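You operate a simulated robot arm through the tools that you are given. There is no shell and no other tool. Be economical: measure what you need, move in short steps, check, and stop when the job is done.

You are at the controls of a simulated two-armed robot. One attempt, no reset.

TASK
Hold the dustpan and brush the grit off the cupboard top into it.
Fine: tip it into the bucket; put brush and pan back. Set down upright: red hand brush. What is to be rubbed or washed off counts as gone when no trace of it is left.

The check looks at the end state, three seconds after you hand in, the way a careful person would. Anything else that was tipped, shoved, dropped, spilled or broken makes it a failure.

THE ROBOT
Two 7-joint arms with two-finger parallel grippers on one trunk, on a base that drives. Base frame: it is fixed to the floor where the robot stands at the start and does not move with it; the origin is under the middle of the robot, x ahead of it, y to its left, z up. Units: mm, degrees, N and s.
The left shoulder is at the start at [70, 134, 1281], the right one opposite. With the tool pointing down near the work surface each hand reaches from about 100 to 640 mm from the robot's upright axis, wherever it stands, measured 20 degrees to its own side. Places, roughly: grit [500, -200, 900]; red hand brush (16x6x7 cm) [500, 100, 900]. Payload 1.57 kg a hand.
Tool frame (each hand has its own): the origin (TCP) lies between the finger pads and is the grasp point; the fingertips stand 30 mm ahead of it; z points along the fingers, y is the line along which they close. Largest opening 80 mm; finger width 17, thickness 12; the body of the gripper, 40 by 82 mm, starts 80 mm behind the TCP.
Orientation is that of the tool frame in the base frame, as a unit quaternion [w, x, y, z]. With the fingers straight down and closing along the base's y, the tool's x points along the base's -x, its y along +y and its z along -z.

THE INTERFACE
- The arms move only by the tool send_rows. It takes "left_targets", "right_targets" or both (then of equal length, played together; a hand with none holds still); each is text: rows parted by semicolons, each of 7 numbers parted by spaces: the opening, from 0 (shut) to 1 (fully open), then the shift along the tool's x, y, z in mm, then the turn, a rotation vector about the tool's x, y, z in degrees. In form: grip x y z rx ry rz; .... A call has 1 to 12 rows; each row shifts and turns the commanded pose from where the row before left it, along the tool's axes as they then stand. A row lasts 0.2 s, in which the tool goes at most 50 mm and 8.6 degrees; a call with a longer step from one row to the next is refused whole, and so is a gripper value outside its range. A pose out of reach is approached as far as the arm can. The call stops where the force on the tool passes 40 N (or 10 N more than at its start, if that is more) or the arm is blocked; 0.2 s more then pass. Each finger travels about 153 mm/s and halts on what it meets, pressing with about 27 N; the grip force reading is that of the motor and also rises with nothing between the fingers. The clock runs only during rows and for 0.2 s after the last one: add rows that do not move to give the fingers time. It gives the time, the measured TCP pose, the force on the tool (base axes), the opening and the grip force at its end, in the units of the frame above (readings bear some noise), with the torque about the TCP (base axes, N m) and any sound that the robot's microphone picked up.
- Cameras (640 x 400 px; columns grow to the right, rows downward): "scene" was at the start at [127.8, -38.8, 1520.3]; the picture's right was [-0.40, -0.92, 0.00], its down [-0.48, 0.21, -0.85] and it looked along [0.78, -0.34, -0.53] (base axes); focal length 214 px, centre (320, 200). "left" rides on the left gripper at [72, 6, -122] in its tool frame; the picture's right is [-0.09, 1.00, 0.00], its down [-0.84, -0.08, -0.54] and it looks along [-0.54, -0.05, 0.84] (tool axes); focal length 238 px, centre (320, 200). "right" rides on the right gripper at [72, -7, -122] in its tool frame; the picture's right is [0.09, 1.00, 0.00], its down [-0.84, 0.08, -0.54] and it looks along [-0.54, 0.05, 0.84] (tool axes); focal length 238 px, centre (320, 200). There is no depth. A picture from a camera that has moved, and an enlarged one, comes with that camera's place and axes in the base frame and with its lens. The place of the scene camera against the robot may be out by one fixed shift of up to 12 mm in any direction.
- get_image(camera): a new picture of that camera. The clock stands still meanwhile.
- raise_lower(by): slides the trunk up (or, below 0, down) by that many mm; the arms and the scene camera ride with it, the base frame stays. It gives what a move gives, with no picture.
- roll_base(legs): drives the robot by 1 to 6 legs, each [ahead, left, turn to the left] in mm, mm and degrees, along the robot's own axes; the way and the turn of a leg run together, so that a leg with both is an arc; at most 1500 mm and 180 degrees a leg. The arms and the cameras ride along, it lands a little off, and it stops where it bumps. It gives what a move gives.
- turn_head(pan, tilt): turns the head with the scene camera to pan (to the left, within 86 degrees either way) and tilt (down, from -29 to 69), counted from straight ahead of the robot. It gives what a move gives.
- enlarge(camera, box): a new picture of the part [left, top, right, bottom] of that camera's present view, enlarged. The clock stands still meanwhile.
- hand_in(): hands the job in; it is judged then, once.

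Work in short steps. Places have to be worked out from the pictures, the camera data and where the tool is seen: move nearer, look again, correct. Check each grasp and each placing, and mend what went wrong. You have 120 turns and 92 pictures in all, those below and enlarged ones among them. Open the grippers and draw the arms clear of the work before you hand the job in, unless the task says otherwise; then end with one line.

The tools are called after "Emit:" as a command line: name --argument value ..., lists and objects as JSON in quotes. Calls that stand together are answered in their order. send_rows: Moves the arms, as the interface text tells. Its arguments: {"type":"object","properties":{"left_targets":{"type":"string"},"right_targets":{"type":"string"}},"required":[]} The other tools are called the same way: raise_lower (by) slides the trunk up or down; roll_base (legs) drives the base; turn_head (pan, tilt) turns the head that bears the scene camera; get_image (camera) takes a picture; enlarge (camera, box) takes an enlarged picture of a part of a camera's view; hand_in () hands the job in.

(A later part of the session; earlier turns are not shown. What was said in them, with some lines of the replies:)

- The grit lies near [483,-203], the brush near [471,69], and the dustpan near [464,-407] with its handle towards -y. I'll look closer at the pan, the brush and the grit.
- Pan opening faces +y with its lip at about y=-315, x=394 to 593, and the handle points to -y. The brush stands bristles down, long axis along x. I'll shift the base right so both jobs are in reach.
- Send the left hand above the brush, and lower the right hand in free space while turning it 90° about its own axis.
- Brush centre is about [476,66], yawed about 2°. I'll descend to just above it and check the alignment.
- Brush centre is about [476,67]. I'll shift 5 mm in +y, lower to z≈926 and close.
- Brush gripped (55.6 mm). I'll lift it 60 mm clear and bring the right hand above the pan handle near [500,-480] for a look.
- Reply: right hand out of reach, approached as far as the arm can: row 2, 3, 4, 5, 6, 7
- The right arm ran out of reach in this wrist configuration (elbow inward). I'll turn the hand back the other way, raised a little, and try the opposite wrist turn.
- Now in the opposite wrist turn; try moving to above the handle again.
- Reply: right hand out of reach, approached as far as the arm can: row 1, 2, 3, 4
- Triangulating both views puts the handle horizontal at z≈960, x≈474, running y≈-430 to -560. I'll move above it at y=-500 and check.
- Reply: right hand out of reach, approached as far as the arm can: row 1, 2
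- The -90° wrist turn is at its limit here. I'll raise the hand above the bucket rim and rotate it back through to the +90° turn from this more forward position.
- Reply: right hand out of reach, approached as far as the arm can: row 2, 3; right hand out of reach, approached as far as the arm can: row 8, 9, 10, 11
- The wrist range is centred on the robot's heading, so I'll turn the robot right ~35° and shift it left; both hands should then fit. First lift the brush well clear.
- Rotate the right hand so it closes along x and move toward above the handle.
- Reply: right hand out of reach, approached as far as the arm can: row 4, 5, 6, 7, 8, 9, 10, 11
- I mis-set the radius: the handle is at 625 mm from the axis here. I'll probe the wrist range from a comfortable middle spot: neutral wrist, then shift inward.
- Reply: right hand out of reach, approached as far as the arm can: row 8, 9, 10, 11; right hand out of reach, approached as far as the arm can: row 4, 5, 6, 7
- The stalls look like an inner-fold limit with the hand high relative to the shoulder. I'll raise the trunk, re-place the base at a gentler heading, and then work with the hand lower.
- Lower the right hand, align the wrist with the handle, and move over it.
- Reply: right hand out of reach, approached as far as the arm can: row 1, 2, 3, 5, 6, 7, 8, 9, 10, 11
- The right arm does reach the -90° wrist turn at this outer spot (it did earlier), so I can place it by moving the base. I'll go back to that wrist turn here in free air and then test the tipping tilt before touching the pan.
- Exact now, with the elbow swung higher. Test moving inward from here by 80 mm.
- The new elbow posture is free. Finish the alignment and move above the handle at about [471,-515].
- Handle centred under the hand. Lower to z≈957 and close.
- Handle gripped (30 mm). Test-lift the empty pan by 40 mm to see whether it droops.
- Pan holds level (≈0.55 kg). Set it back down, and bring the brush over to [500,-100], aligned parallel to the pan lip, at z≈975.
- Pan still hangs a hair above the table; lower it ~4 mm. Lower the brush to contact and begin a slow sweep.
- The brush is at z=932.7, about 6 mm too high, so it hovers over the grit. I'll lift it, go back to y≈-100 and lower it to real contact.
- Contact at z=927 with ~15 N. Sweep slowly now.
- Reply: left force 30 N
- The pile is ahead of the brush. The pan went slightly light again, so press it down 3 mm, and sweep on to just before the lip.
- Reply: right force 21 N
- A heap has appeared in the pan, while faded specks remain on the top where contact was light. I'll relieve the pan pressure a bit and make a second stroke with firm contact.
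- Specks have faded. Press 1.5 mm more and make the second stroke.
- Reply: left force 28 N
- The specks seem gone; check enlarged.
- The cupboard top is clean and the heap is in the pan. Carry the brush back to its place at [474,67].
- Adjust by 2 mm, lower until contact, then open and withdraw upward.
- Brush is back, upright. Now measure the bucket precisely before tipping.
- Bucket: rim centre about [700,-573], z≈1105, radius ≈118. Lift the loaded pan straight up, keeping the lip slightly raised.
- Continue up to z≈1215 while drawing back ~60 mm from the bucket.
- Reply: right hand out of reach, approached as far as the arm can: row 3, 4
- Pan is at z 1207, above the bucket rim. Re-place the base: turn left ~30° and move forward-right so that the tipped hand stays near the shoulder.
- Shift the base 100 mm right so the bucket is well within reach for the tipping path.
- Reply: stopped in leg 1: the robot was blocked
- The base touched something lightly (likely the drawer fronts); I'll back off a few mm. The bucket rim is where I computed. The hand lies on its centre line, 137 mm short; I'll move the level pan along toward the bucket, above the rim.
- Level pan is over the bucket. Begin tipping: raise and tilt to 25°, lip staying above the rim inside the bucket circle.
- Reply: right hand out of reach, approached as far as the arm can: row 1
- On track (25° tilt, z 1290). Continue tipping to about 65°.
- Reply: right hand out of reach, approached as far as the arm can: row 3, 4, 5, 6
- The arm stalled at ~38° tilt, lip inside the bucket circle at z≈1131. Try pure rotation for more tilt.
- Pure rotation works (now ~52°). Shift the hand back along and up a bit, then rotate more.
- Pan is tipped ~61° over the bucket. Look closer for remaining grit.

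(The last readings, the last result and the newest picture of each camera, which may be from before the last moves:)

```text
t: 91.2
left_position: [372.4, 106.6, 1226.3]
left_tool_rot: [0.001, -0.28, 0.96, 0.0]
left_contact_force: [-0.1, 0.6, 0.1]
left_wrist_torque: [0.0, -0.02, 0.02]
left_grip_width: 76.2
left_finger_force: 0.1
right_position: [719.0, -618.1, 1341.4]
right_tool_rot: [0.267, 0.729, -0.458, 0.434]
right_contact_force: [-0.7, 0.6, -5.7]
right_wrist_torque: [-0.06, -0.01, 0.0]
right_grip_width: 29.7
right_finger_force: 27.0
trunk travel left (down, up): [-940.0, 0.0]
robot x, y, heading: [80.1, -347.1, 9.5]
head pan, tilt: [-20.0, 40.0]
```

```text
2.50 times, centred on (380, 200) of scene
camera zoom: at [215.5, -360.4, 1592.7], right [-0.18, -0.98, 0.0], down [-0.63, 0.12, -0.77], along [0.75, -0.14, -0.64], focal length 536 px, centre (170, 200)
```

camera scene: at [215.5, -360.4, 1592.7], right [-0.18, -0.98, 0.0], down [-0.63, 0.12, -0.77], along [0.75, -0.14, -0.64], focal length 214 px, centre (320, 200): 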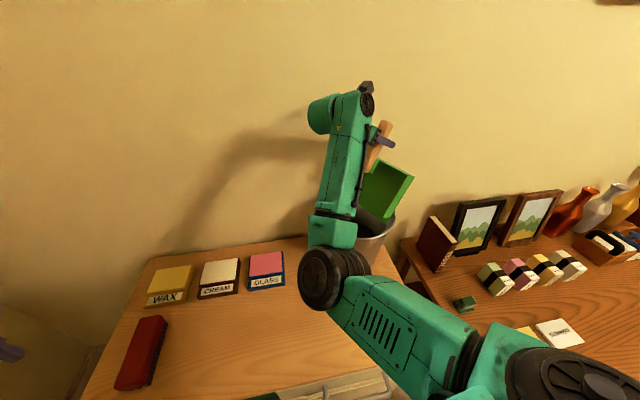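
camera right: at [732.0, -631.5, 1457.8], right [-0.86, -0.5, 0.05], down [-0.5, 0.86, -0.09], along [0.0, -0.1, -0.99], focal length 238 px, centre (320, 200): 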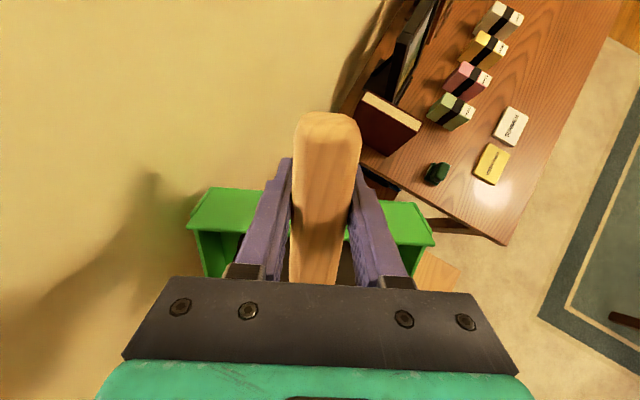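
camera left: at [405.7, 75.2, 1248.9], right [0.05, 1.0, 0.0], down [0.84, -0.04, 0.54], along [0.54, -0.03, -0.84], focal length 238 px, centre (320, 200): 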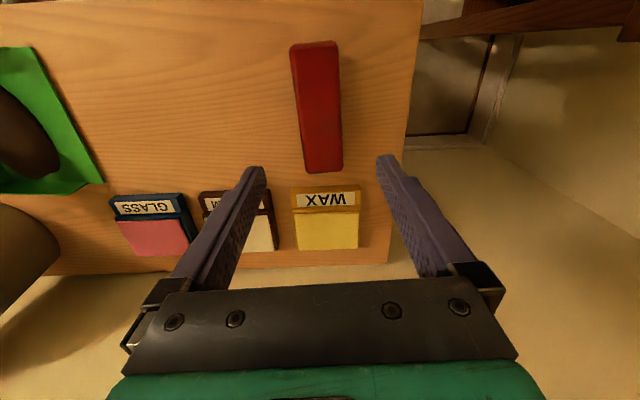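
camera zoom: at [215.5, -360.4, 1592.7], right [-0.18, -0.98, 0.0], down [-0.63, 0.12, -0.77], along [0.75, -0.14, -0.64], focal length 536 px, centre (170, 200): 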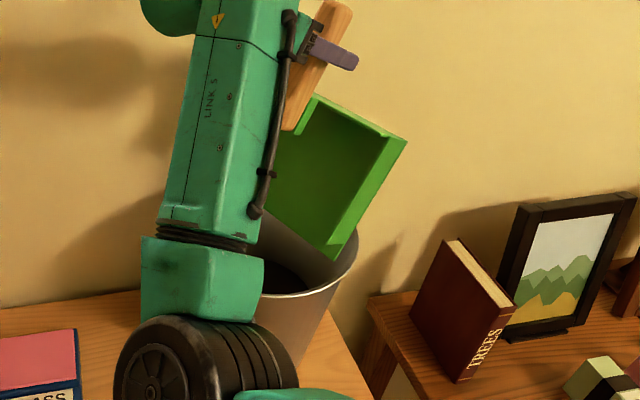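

Pan is empty and the grit is in the bucket. Reverse the tipping path.

Emit:
send_rows --right_targets "0.05 0 0 0 0 -5 0;0.05 2 0 14 0 -4 0;0.05 2 0 14 0 0 0;0.05 2 0 14 0 0 0;0.05 0 0 0 0 -7 0;0.05 0 0 0 0 -7 0;0.05 0 0 14 0 -6.5 0;0.05 0 0 14 0 -6.5 0;0.05 -13 0 8 0 -8.3 0;0.05 -13 0 10 0 -8.3 0;0.05 -13 0 14 0 -8 0;0.05 0 0 0 0 0 0"

Emit:
get_image --camera "scene"

```text
t: 93.8
left_position: [374.0, 105.7, 1227.1]
left_tool_rot: [-0.001, -0.279, 0.96, -0.001]
left_contact_force: [0.6, -0.6, 0.1]
left_wrist_torque: [0.01, 0.02, 0.06]
left_grip_width: 75.9
left_finger_force: 0.1
right_position: [715.4, -636.4, 1253.1]
right_tool_rot: [0.002, 0.848, -0.53, 0.009]
right_contact_force: [0.3, 0.0, -7.8]
right_wrist_torque: [-0.59, -0.3, -0.01]
right_grip_width: 30.1
right_finger_force: 27.4
right hand out of reach, approached as far as the arm can: row 11
trunk travel left (down, up): [-940.0, 0.0]
robot x, y, heading: [82.9, -349.1, 9.4]
head pan, tilt: [-20.0, 40.0]
```

```text
31 pictures are left
camera scene: at [215.1, -360.0, 1592.8], right [-0.18, -0.98, 0.0], down [-0.63, 0.12, -0.77], along [0.75, -0.14, -0.64], focal length 214 px, centre (320, 200)
```

scene: 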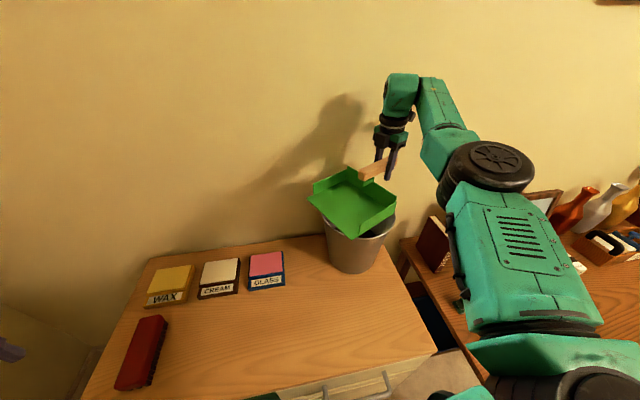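

Pan is level and empty. Draw it back off the bucket along the same line.

Emit:
send_rows --right_targets "0.05 -28 0 0 0 0 0;0.05 -28 0 0 0 0 0;0.05 -28 0 0 0 0 0;0.05 -28 0 0 0 0 0;0.05 -28 0 0 0 0 0;0.05 -28 0 0 0 0 0;0.05 -28 0 5 0 0 0;0.05 0 0 0 0 0 0"

Emit:
get_image --camera "scene"

```text
t: 95.7
left_position: [372.9, 105.4, 1226.6]
left_tool_rot: [0.0, -0.279, 0.96, 0.0]
left_contact_force: [0.4, -0.1, 0.0]
left_wrist_torque: [-0.01, -0.02, -0.02]
left_grip_width: 76.2
left_finger_force: 0.1
right_position: [713.6, -621.5, 1258.7]
right_tool_rot: [-0.001, 0.847, -0.532, 0.006]
right_contact_force: [-0.2, -0.5, -6.2]
right_wrist_torque: [-0.56, -0.24, -0.02]
right_grip_width: 30.0
right_finger_force: 27.1
right hand out of reach, approached as far as the arm can: row 1, 2, 3, 4, 5, 6, 7
trunk travel left (down, up): [-940.0, 0.0]
robot x, y, heading: [87.1, -349.2, 9.1]
head pan, tilt: [-20.0, 40.0]
```

```text
30 pictures are left
camera scene: at [215.5, -360.4, 1592.8], right [-0.18, -0.98, 0.0], down [-0.63, 0.12, -0.77], along [0.75, -0.14, -0.64], focal length 214 px, centre (320, 200)
```

scene: 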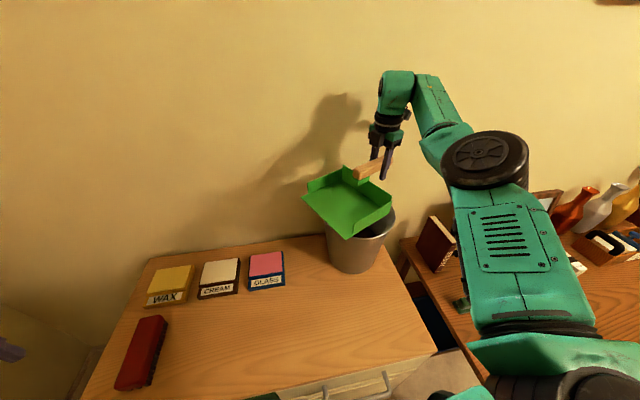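

The elbow posture blocks drawing in at this height. Lower to z≈1212 (pan floor still above the rim) and try again.

Emit:
send_rows --right_targets "0.05 0 0 23 0 0 0;0.05 0 0 23 0 0 0;0.05 -20 0 0 0 0 0;0.05 -20 0 0 0 0 0;0.05 -20 0 0 0 0 0;0.05 -20 0 0 0 0 0;0.05 -20 0 0 0 0 0;0.05 -20 0 0 0 0 0;0.05 0 0 0 0 0 0"

```text
t: 97.7
left_position: [374.3, 107.5, 1227.5]
left_tool_rot: [-0.001, -0.279, 0.96, 0.0]
left_contact_force: [0.2, -0.3, -0.3]
left_wrist_torque: [-0.02, 0.01, 0.01]
left_grip_width: 76.1
left_finger_force: 0.2
right_position: [715.5, -621.0, 1241.6]
right_tool_rot: [-0.001, 0.848, -0.53, 0.005]
right_contact_force: [0.4, 0.5, -6.3]
right_wrist_torque: [-0.55, -0.26, -0.02]
right_grip_width: 30.0
right_finger_force: 26.3
right hand out of reach, approached as far as the arm can: row 1, 2, 3, 4, 5, 6, 7, 8
trunk travel left (down, up): [-940.0, 0.0]
robot x, y, heading: [88.2, -346.0, 9.2]
head pan, tilt: [-20.0, 40.0]
```

Withdraw the pan from above the bucket by driving the base left/back along the same line.

Emit:
roll_base --legs '[[-72, 245, 0]]'

Emit:
get_image --camera "scene"

```text
t: 99.5
left_position: [258.6, 335.6, 1228.4]
left_tool_rot: [0.0, -0.281, 0.96, 0.001]
left_contact_force: [-0.3, 0.1, 0.6]
left_wrist_torque: [0.02, 0.0, 0.03]
left_grip_width: 75.7
left_finger_force: 0.3
right_position: [605.3, -391.3, 1240.4]
right_tool_rot: [0.0, 0.849, -0.528, 0.004]
right_contact_force: [1.7, 0.2, -6.3]
right_wrist_torque: [-0.57, -0.28, 0.02]
right_grip_width: 30.1
right_finger_force: 27.3
trunk travel left (down, up): [-940.0, 0.0]
robot x, y, heading: [-30.5, -119.2, 9.6]
head pan, tilt: [-20.0, 40.0]
```

```text
29 pictures are left
camera scene: at [104.2, -132.8, 1592.5], right [-0.18, -0.98, 0.0], down [-0.63, 0.12, -0.76], along [0.75, -0.14, -0.65], focal length 214 px, centre (320, 200)
```

scene: 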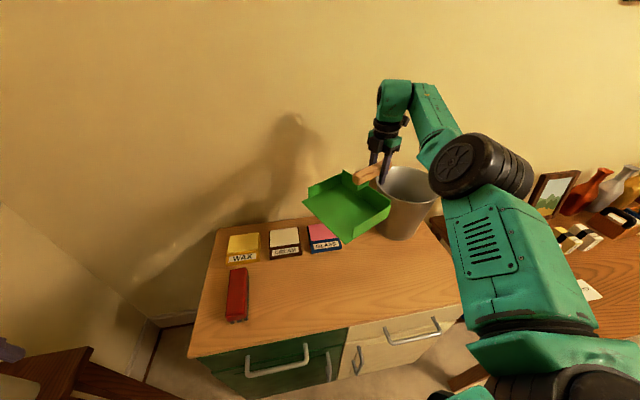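

Clear of the bucket and nothing disturbed. Lower the pan to z≈1090 in free space and see if the arm frees up.

Emit:
send_rows --right_targets "0.05 0 0 25 0 0 0;0.05 0 0 25 0 0 0;0.05 0 0 25 0 0 0;0.05 0 0 25 0 0 0;0.05 0 0 25 0 0 0;0.05 0 0 25 0 0 0;0.05 0 20 0 0 0 0;0.05 0 20 0 0 0 0;0.05 0 20 0 0 0 0;0.05 0 0 0 0 0 0"

Emit:
get_image --camera "scene"

```text
t: 101.7
left_position: [256.9, 337.5, 1226.1]
left_tool_rot: [0.0, -0.28, 0.96, -0.001]
left_contact_force: [-0.5, 0.4, 0.0]
left_wrist_torque: [0.01, 0.01, -0.03]
left_grip_width: 76.1
left_finger_force: 0.1
right_position: [608.6, -390.6, 1141.6]
right_tool_rot: [0.001, 0.849, -0.529, 0.004]
right_contact_force: [0.1, 0.2, -6.4]
right_wrist_torque: [-0.55, -0.29, 0.01]
right_grip_width: 29.8
right_finger_force: 27.1
right hand out of reach, approached as far as the arm can: row 1, 2, 3, 4, 7, 8, 9
trunk travel left (down, up): [-940.0, 0.0]
robot x, y, heading: [-26.9, -115.0, 9.5]
head pan, tilt: [-20.0, 40.0]
```

```text
28 pictures are left
camera scene: at [101.9, -128.4, 1592.8], right [-0.18, -0.98, 0.0], down [-0.63, 0.12, -0.77], along [0.75, -0.14, -0.64], focal length 214 px, centre (320, 200)
```

scene: 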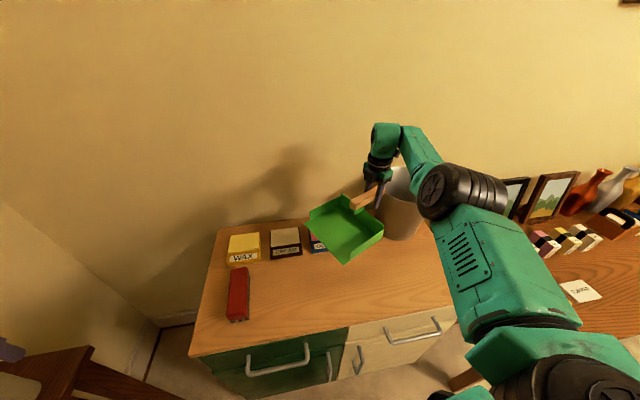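

Perhaps the wrist is at its yaw limit (287° relative). Unwind yaw by ~30° and try again.

Emit:
send_rows --right_targets "0.05 0 0 0 0 0 7.5;0.05 0 0 0 0 0 7.5;0.05 0 0 0 0 0 7.5;0.05 0 0 0 0 0 7.5;0.05 0 15 0 0 0 0;0.05 0 15 0 0 0 0;0.05 0 15 0 0 0 0;0.05 0 15 0 0 0 0;0.05 0 0 0 0 0 0"

```text
t: 103.7
left_position: [258.7, 339.6, 1227.1]
left_tool_rot: [-0.001, -0.28, 0.96, 0.0]
left_contact_force: [0.5, -0.1, 0.3]
left_wrist_torque: [-0.01, -0.03, -0.01]
left_grip_width: 76.1
left_finger_force: 0.1
right_position: [610.6, -392.0, 1141.3]
right_tool_rot: [0.001, -0.683, 0.731, -0.005]
right_contact_force: [1.1, -0.3, -5.8]
right_wrist_torque: [-0.63, 0.04, -0.02]
right_grip_width: 29.9
right_finger_force: 26.7
right hand out of reach, approached as far as the arm can: row 5, 6, 7, 8
trunk travel left (down, up): [-940.0, 0.0]
robot x, y, heading: [-31.8, -120.5, 9.7]
head pan, tilt: [-20.0, 40.0]
```

Probe which directions are free with small moves.

Emit:
send_rows --right_targets "0.05 0 0 -15 0 0 0;0.05 0 0 15 0 0 0;0.05 -15 0 0 0 0 0;0.05 15 0 0 0 0 0;0.05 0 -15 0 0 0 0;0.05 0 15 0 0 0 0;0.05 0 0 0 0 -8 0;0.05 0 0 0 0 8 0;0.05 0 0 0 8 0 0;0.05 0 0 0 -8 0 0;0.05 0 0 0 0 0 -8;0.05 0 0 0 0 0 8"

```text
t: 106.3
left_position: [258.0, 339.7, 1226.9]
left_tool_rot: [0.0, -0.281, 0.96, 0.0]
left_contact_force: [-0.2, 0.5, 0.4]
left_wrist_torque: [0.0, -0.03, 0.02]
left_grip_width: 76.2
left_finger_force: 0.1
right_position: [583.9, -386.5, 1143.3]
right_tool_rot: [-0.047, -0.682, 0.729, 0.046]
right_contact_force: [0.6, 0.2, -6.2]
right_wrist_torque: [-0.63, 0.04, -0.02]
right_grip_width: 29.7
right_finger_force: 26.8
right hand out of reach, approached as far as the arm can: row 5, 6, 9, 10
trunk travel left (down, up): [-940.0, 0.0]
robot x, y, heading: [-24.1, -119.6, 9.7]
head pan, tilt: [-20.0, 40.0]
```

The limiting joint is the wrist bend; it is free in x, z and with a slight lean. Come down and inward in small steps.

Emit:
send_rows --right_targets "0.05 0 8 15 0 0 0;0.05 0 8 15 0 0 0;0.05 0 8 15 0 0 0;0.05 0 8 15 0 0 0;0.05 0 15 0 0 0 0;0.05 0 15 0 0 0 0;0.05 0 15 0 0 0 0;0.05 0 15 0 0 0 0;0.05 0 0 0 0 0 0"

Emit:
get_image --camera "scene"

```text
t: 108.3
left_position: [257.8, 338.5, 1226.8]
left_tool_rot: [0.0, -0.281, 0.96, 0.0]
left_contact_force: [-0.7, 0.1, 0.0]
left_wrist_torque: [0.03, -0.01, -0.03]
left_grip_width: 76.2
left_finger_force: 0.0
right_position: [580.6, -390.7, 1131.7]
right_tool_rot: [-0.046, -0.682, 0.729, 0.045]
right_contact_force: [-0.3, 0.3, -7.6]
right_wrist_torque: [-0.59, 0.01, -0.02]
right_grip_width: 29.9
right_finger_force: 26.7
right hand out of reach, approached as far as the arm can: row 1, 2, 3, 4, 5, 6, 7, 8
trunk travel left (down, up): [-940.0, 0.0]
robot x, y, heading: [-25.4, -120.1, 9.5]
head pan, tilt: [-20.0, 40.0]
```

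```text
27 pictures are left
camera scene: at [102.1, -128.6, 1592.7], right [-0.18, -0.98, 0.0], down [-0.63, 0.12, -0.77], along [0.75, -0.14, -0.64], focal length 214 px, centre (320, 200)
```

scene: 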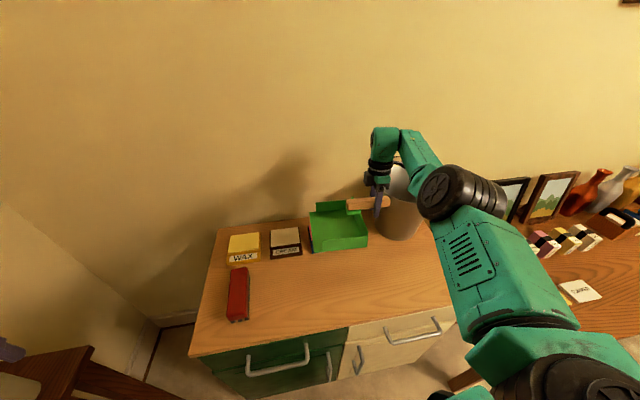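

Plan: hold the arm posture and use base plus trunk to bring the pan home. First restore the hand to vertical by moving slightly outward.

Emit:
send_rows --right_targets "0.05 0 -16 -4 0 0 0;0.05 0 -16 -4 3.8 0 0;0.05 0 0 0 3.8 0 0;0.05 0 0 0 0 0 0"

```text
t: 109.3
left_position: [257.1, 338.2, 1227.2]
left_tool_rot: [-0.001, -0.282, 0.959, -0.001]
left_contact_force: [-0.3, 0.5, 0.8]
left_wrist_torque: [-0.03, -0.01, 0.01]
left_grip_width: 75.9
left_finger_force: 0.2
right_position: [595.7, -392.0, 1135.3]
right_tool_rot: [-0.025, -0.682, 0.73, 0.022]
right_contact_force: [-0.1, -0.3, -6.6]
right_wrist_torque: [-0.63, 0.0, -0.01]
right_grip_width: 29.8
right_finger_force: 26.7
right hand out of reach, approached as far as the arm can: row 1, 3
trunk travel left (down, up): [-940.0, 0.0]
robot x, y, heading: [-29.4, -119.8, 9.7]
head pan, tilt: [-20.0, 40.0]
```

Half the lean is left; repeat with a little more lift.

Emit:
send_rows --right_targets "0.05 0 -8 -8 0 0 0;0.05 0 -8 -8 2 0 0;0.05 0 0 0 2 0 0;0.05 0 0 0 0 0 0"

```text
t: 110.3
left_position: [257.9, 339.4, 1227.7]
left_tool_rot: [0.0, -0.28, 0.96, 0.001]
left_contact_force: [-0.4, 0.1, 0.4]
left_wrist_torque: [-0.02, -0.02, 0.07]
left_grip_width: 76.1
left_finger_force: 0.0
right_position: [612.2, -391.7, 1149.3]
right_tool_rot: [-0.001, -0.683, 0.731, -0.004]
right_contact_force: [0.1, 0.5, -6.6]
right_wrist_torque: [-0.6, 0.05, -0.01]
right_grip_width: 29.7
right_finger_force: 27.5
right hand out of reach, approached as far as the arm can: row 1, 2
trunk travel left (down, up): [-940.0, 0.0]
robot x, y, heading: [-25.4, -114.5, 9.6]
head pan, tilt: [-20.0, 40.0]
```

Vertical again at [612,-392,1149]. Drive the base so the hand comes over the home spot [474,-513].

Emit:
roll_base --legs '[[-156, 0, 0], [0, -96, 0]]'

Emit:
get_image --camera "scene"

```text
t: 112.5
left_position: [122.0, 221.6, 1225.1]
left_tool_rot: [-0.001, -0.28, 0.96, -0.004]
left_contact_force: [-0.3, -0.1, 0.1]
left_wrist_torque: [-0.06, -0.02, 0.02]
left_grip_width: 76.0
left_finger_force: 0.1
right_position: [475.7, -506.9, 1153.3]
right_tool_rot: [-0.003, -0.683, 0.73, -0.005]
right_contact_force: [-0.3, 1.1, -5.6]
right_wrist_torque: [-0.66, 0.07, -0.04]
right_grip_width: 30.2
right_finger_force: 27.4
trunk travel left (down, up): [-940.0, 0.0]
robot x, y, heading: [-164.4, -242.0, 9.6]
head pan, tilt: [-20.0, 40.0]
```

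```text
26 pictures are left
camera scene: at [-34.6, -242.5, 1592.8], right [-0.18, -0.98, 0.01], down [-0.63, 0.11, -0.77], along [0.75, -0.14, -0.64], focal length 214 px, centre (320, 200)
```

scene: 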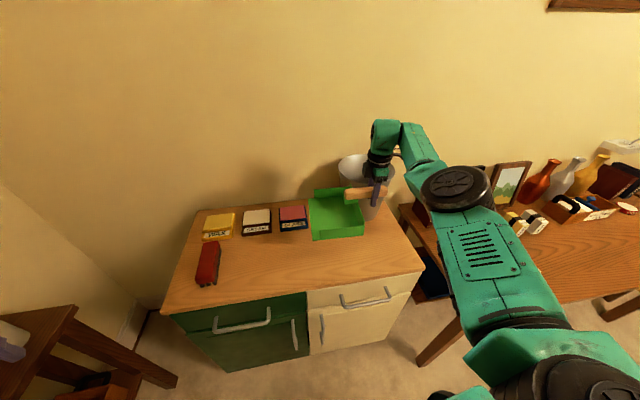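

Over home. Lower the trunk 150 mm (pan still ~45 mm above the top), then check position.

Emit:
raise_lower --by -150

Emit:
get_image --camera "scene"

```text
t: 114.2
left_position: [121.9, 215.2, 1076.4]
left_tool_rot: [0.0, -0.28, 0.96, -0.001]
left_contact_force: [0.5, 0.9, -0.1]
left_wrist_torque: [-0.03, -0.01, 0.02]
left_grip_width: 75.8
left_finger_force: 0.1
right_position: [476.9, -513.0, 998.9]
right_tool_rot: [0.0, -0.684, 0.73, -0.004]
right_contact_force: [-0.3, -0.7, -6.4]
right_wrist_torque: [-0.6, 0.02, 0.01]
right_grip_width: 30.1
right_finger_force: 26.7
trunk travel left (down, up): [-790.0, 150.0]
robot x, y, heading: [-164.9, -235.2, 9.7]
head pan, tilt: [-20.0, 40.0]
```

```text
25 pictures are left
camera scene: at [-33.7, -251.2, 1442.8], right [-0.18, -0.98, 0.0], down [-0.63, 0.12, -0.77], along [0.75, -0.14, -0.64], focal length 214 px, centre (320, 200)
```

scene: 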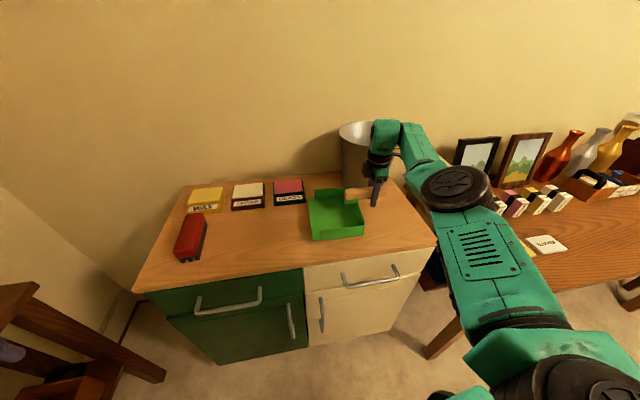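

Position is within ~2 mm of home. Lower 40 mm more.

Emit:
raise_lower --by -40

```text
t: 115.0
left_position: [120.1, 216.1, 1036.5]
left_tool_rot: [0.0, -0.28, 0.96, -0.001]
left_contact_force: [-0.1, -0.5, 0.0]
left_wrist_torque: [0.01, 0.02, -0.01]
left_grip_width: 76.3
left_finger_force: 0.1
right_position: [475.3, -513.6, 959.4]
right_tool_rot: [0.0, -0.683, 0.73, -0.003]
right_contact_force: [0.7, -1.8, -2.0]
right_wrist_torque: [0.27, 0.38, 0.0]
right_grip_width: 29.7
right_finger_force: 27.0
trunk travel left (down, up): [-750.0, 190.0]
robot x, y, heading: [-159.4, -240.4, 9.7]
head pan, tilt: [-20.0, 40.0]
```

Touching (load partly off). Lower 2 mm more, then open the gripper gently.

Emit:
raise_lower --by -2

Emit:
send_rows --right_targets "0.4 0 0 0 0 0 0;0.6 0 0 0 0 0 0;0.9 0 0 0 0 0 0;0.9 0 0 0 0 0 0"

Emit:
get_image --camera "right"

```text
t: 115.5
left_position: [121.5, 215.3, 1034.9]
left_tool_rot: [0.002, -0.281, 0.96, 0.0]
left_contact_force: [-0.2, -0.8, 0.4]
left_wrist_torque: [0.0, -0.01, 0.0]
left_grip_width: 76.3
left_finger_force: 0.0
right_position: [475.9, -513.4, 958.9]
right_tool_rot: [0.001, -0.684, 0.73, -0.004]
right_contact_force: [2.4, -3.4, 2.5]
right_wrist_torque: [0.94, 0.5, -0.05]
right_grip_width: 30.0
right_finger_force: 27.0
trunk travel left (down, up): [-748.0, 192.0]
robot x, y, heading: [-166.5, -240.9, 9.5]
head pan, tilt: [-20.0, 40.0]
```

```text
t: 116.5
left_position: [121.2, 215.0, 1036.7]
left_tool_rot: [0.0, -0.28, 0.96, 0.0]
left_contact_force: [0.1, -0.2, -0.3]
left_wrist_torque: [-0.02, 0.02, 0.01]
left_grip_width: 75.9
left_finger_force: 0.2
right_position: [475.8, -513.5, 958.0]
right_tool_rot: [0.0, -0.684, 0.729, -0.003]
right_contact_force: [0.0, 0.0, 0.0]
right_wrist_torque: [-0.02, 0.01, 0.0]
right_grip_width: 72.0
right_finger_force: 0.1
trunk travel left (down, up): [-748.0, 192.0]
robot x, y, heading: [-163.9, -239.2, 9.9]
head pan, tilt: [-20.0, 40.0]
```

```text
24 pictures are left
camera right: at [477.8, -583.6, 1078.8], right [-1.0, -0.03, -0.01], down [-0.02, 0.84, 0.54], along [-0.01, 0.54, -0.84], focal length 238 px, centre (320, 200)
```

right: 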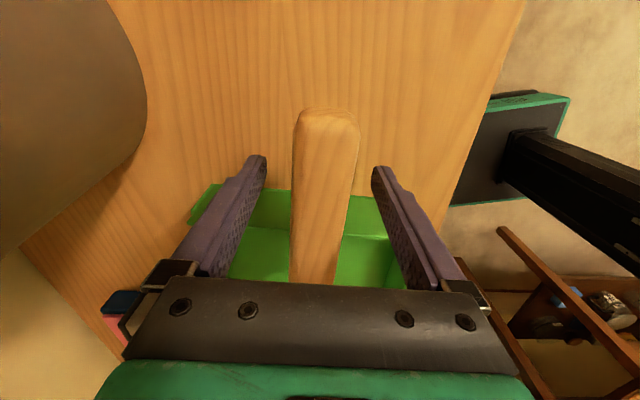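

Released cleanly. Raise the trunk to withdraw straight up, then back the base away a bit and inspect.

Emit:
raise_lower --by 190

Emit:
roll_base --legs '[[-150, 0, 0]]'

Emit:
turn_head --pan -10 --tilt 35

Emit:
get_image --camera "scene"

```text
t: 118.6
left_position: [120.8, 215.6, 1225.2]
left_tool_rot: [0.0, -0.281, 0.96, -0.001]
left_contact_force: [-0.5, -0.6, -0.2]
left_wrist_torque: [0.01, 0.0, 0.01]
left_grip_width: 76.1
left_finger_force: 0.0
right_position: [475.5, -513.4, 1147.7]
right_tool_rot: [0.0, -0.683, 0.73, -0.004]
right_contact_force: [0.3, 0.2, 0.5]
right_wrist_torque: [-0.03, -0.01, -0.01]
right_grip_width: 72.1
right_finger_force: 0.2
trunk travel left (down, up): [-938.0, 2.0]
robot x, y, heading: [-165.0, -246.4, 9.9]
head pan, tilt: [-20.0, 40.0]
```

```text
t: 120.0
left_position: [-24.2, 190.2, 1223.6]
left_tool_rot: [-0.001, -0.28, 0.96, -0.001]
left_contact_force: [0.5, 0.8, 0.0]
left_wrist_torque: [0.0, -0.01, 0.0]
left_grip_width: 76.2
left_finger_force: 0.1
right_position: [330.3, -538.4, 1145.6]
right_tool_rot: [-0.001, -0.683, 0.73, -0.004]
right_contact_force: [-0.1, -0.3, 0.5]
right_wrist_torque: [0.03, 0.03, -0.02]
right_grip_width: 72.1
right_finger_force: 0.1
trunk travel left (down, up): [-938.0, 2.0]
robot x, y, heading: [-311.2, -265.8, 9.7]
head pan, tilt: [-20.0, 40.0]
```

```text
t: 120.7
left_position: [-26.1, 190.1, 1224.6]
left_tool_rot: [0.0, -0.281, 0.96, -0.002]
left_contact_force: [0.0, 0.4, 0.6]
left_wrist_torque: [0.0, -0.02, 0.0]
left_grip_width: 76.0
left_finger_force: 0.2
right_position: [326.5, -537.8, 1148.0]
right_tool_rot: [0.0, -0.683, 0.73, -0.004]
right_contact_force: [0.3, 0.5, -0.7]
right_wrist_torque: [0.03, 0.03, 0.02]
right_grip_width: 72.0
right_finger_force: 0.0
trunk travel left (down, up): [-938.0, 2.0]
robot x, y, heading: [-312.6, -269.4, 9.5]
head pan, tilt: [-10.0, 35.0]
```

```text
23 pictures are left
camera scene: at [-179.1, -261.9, 1598.4], right [-0.01, -1.0, 0.0], down [-0.57, 0.0, -0.82], along [0.82, -0.01, -0.57], focal length 214 px, centre (320, 200)
```

scene: 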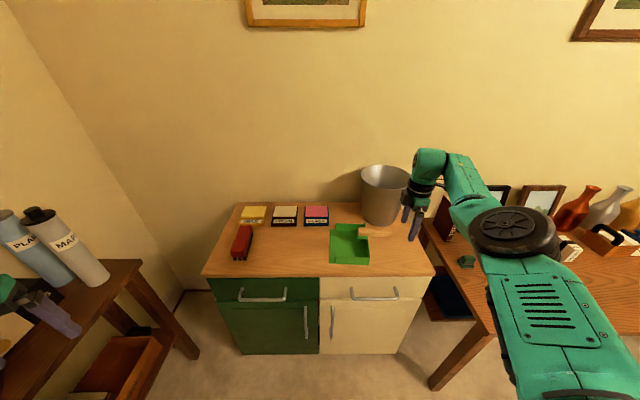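

All items look in place. Enlarge for a final inspection.

Emit:
enlarge --camera "scene" --box '[200, 155, 440, 290]'

Emit:
enlarge --camera "scene" --box '[0, 190, 220, 400]'

```text
2.67 times, centred on (320, 222) of scene
camera zoom: at [-179.1, -261.9, 1598.4], right [-0.01, -1.0, 0.0], down [-0.57, 0.0, -0.82], along [0.82, -0.01, -0.57], focal length 572 px, centre (320, 140)
```

zoom: 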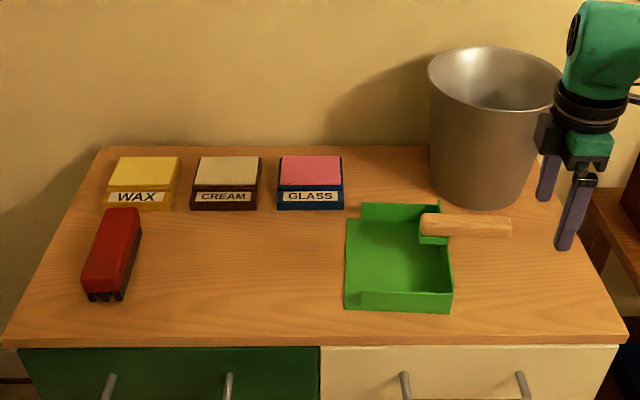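

```text
1.90 times, centred on (110, 295) of scene
camera zoom: at [-179.1, -261.9, 1598.4], right [-0.01, -1.0, 0.0], down [-0.57, 0.0, -0.82], along [0.82, -0.01, -0.57], focal length 408 px, centre (720, 19)
```

zoom: 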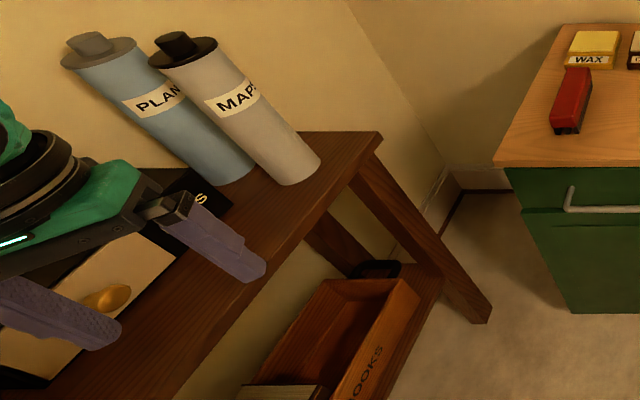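

Top is clean, the brush is upright in its place, the pan is home, and the bucket is standing with the grit in it. Both grippers are open and clear, so I'm handing in.

Emit:
hand_in

```text
The job is handed in.
```

The cupboard top is swept clean and the grit is tipped into the bucket. The pan and the red hand brush are back in their places, with the brush standing upright. The base was blocked once on the way to the bucket; I backed off and saw nothing disturbed.
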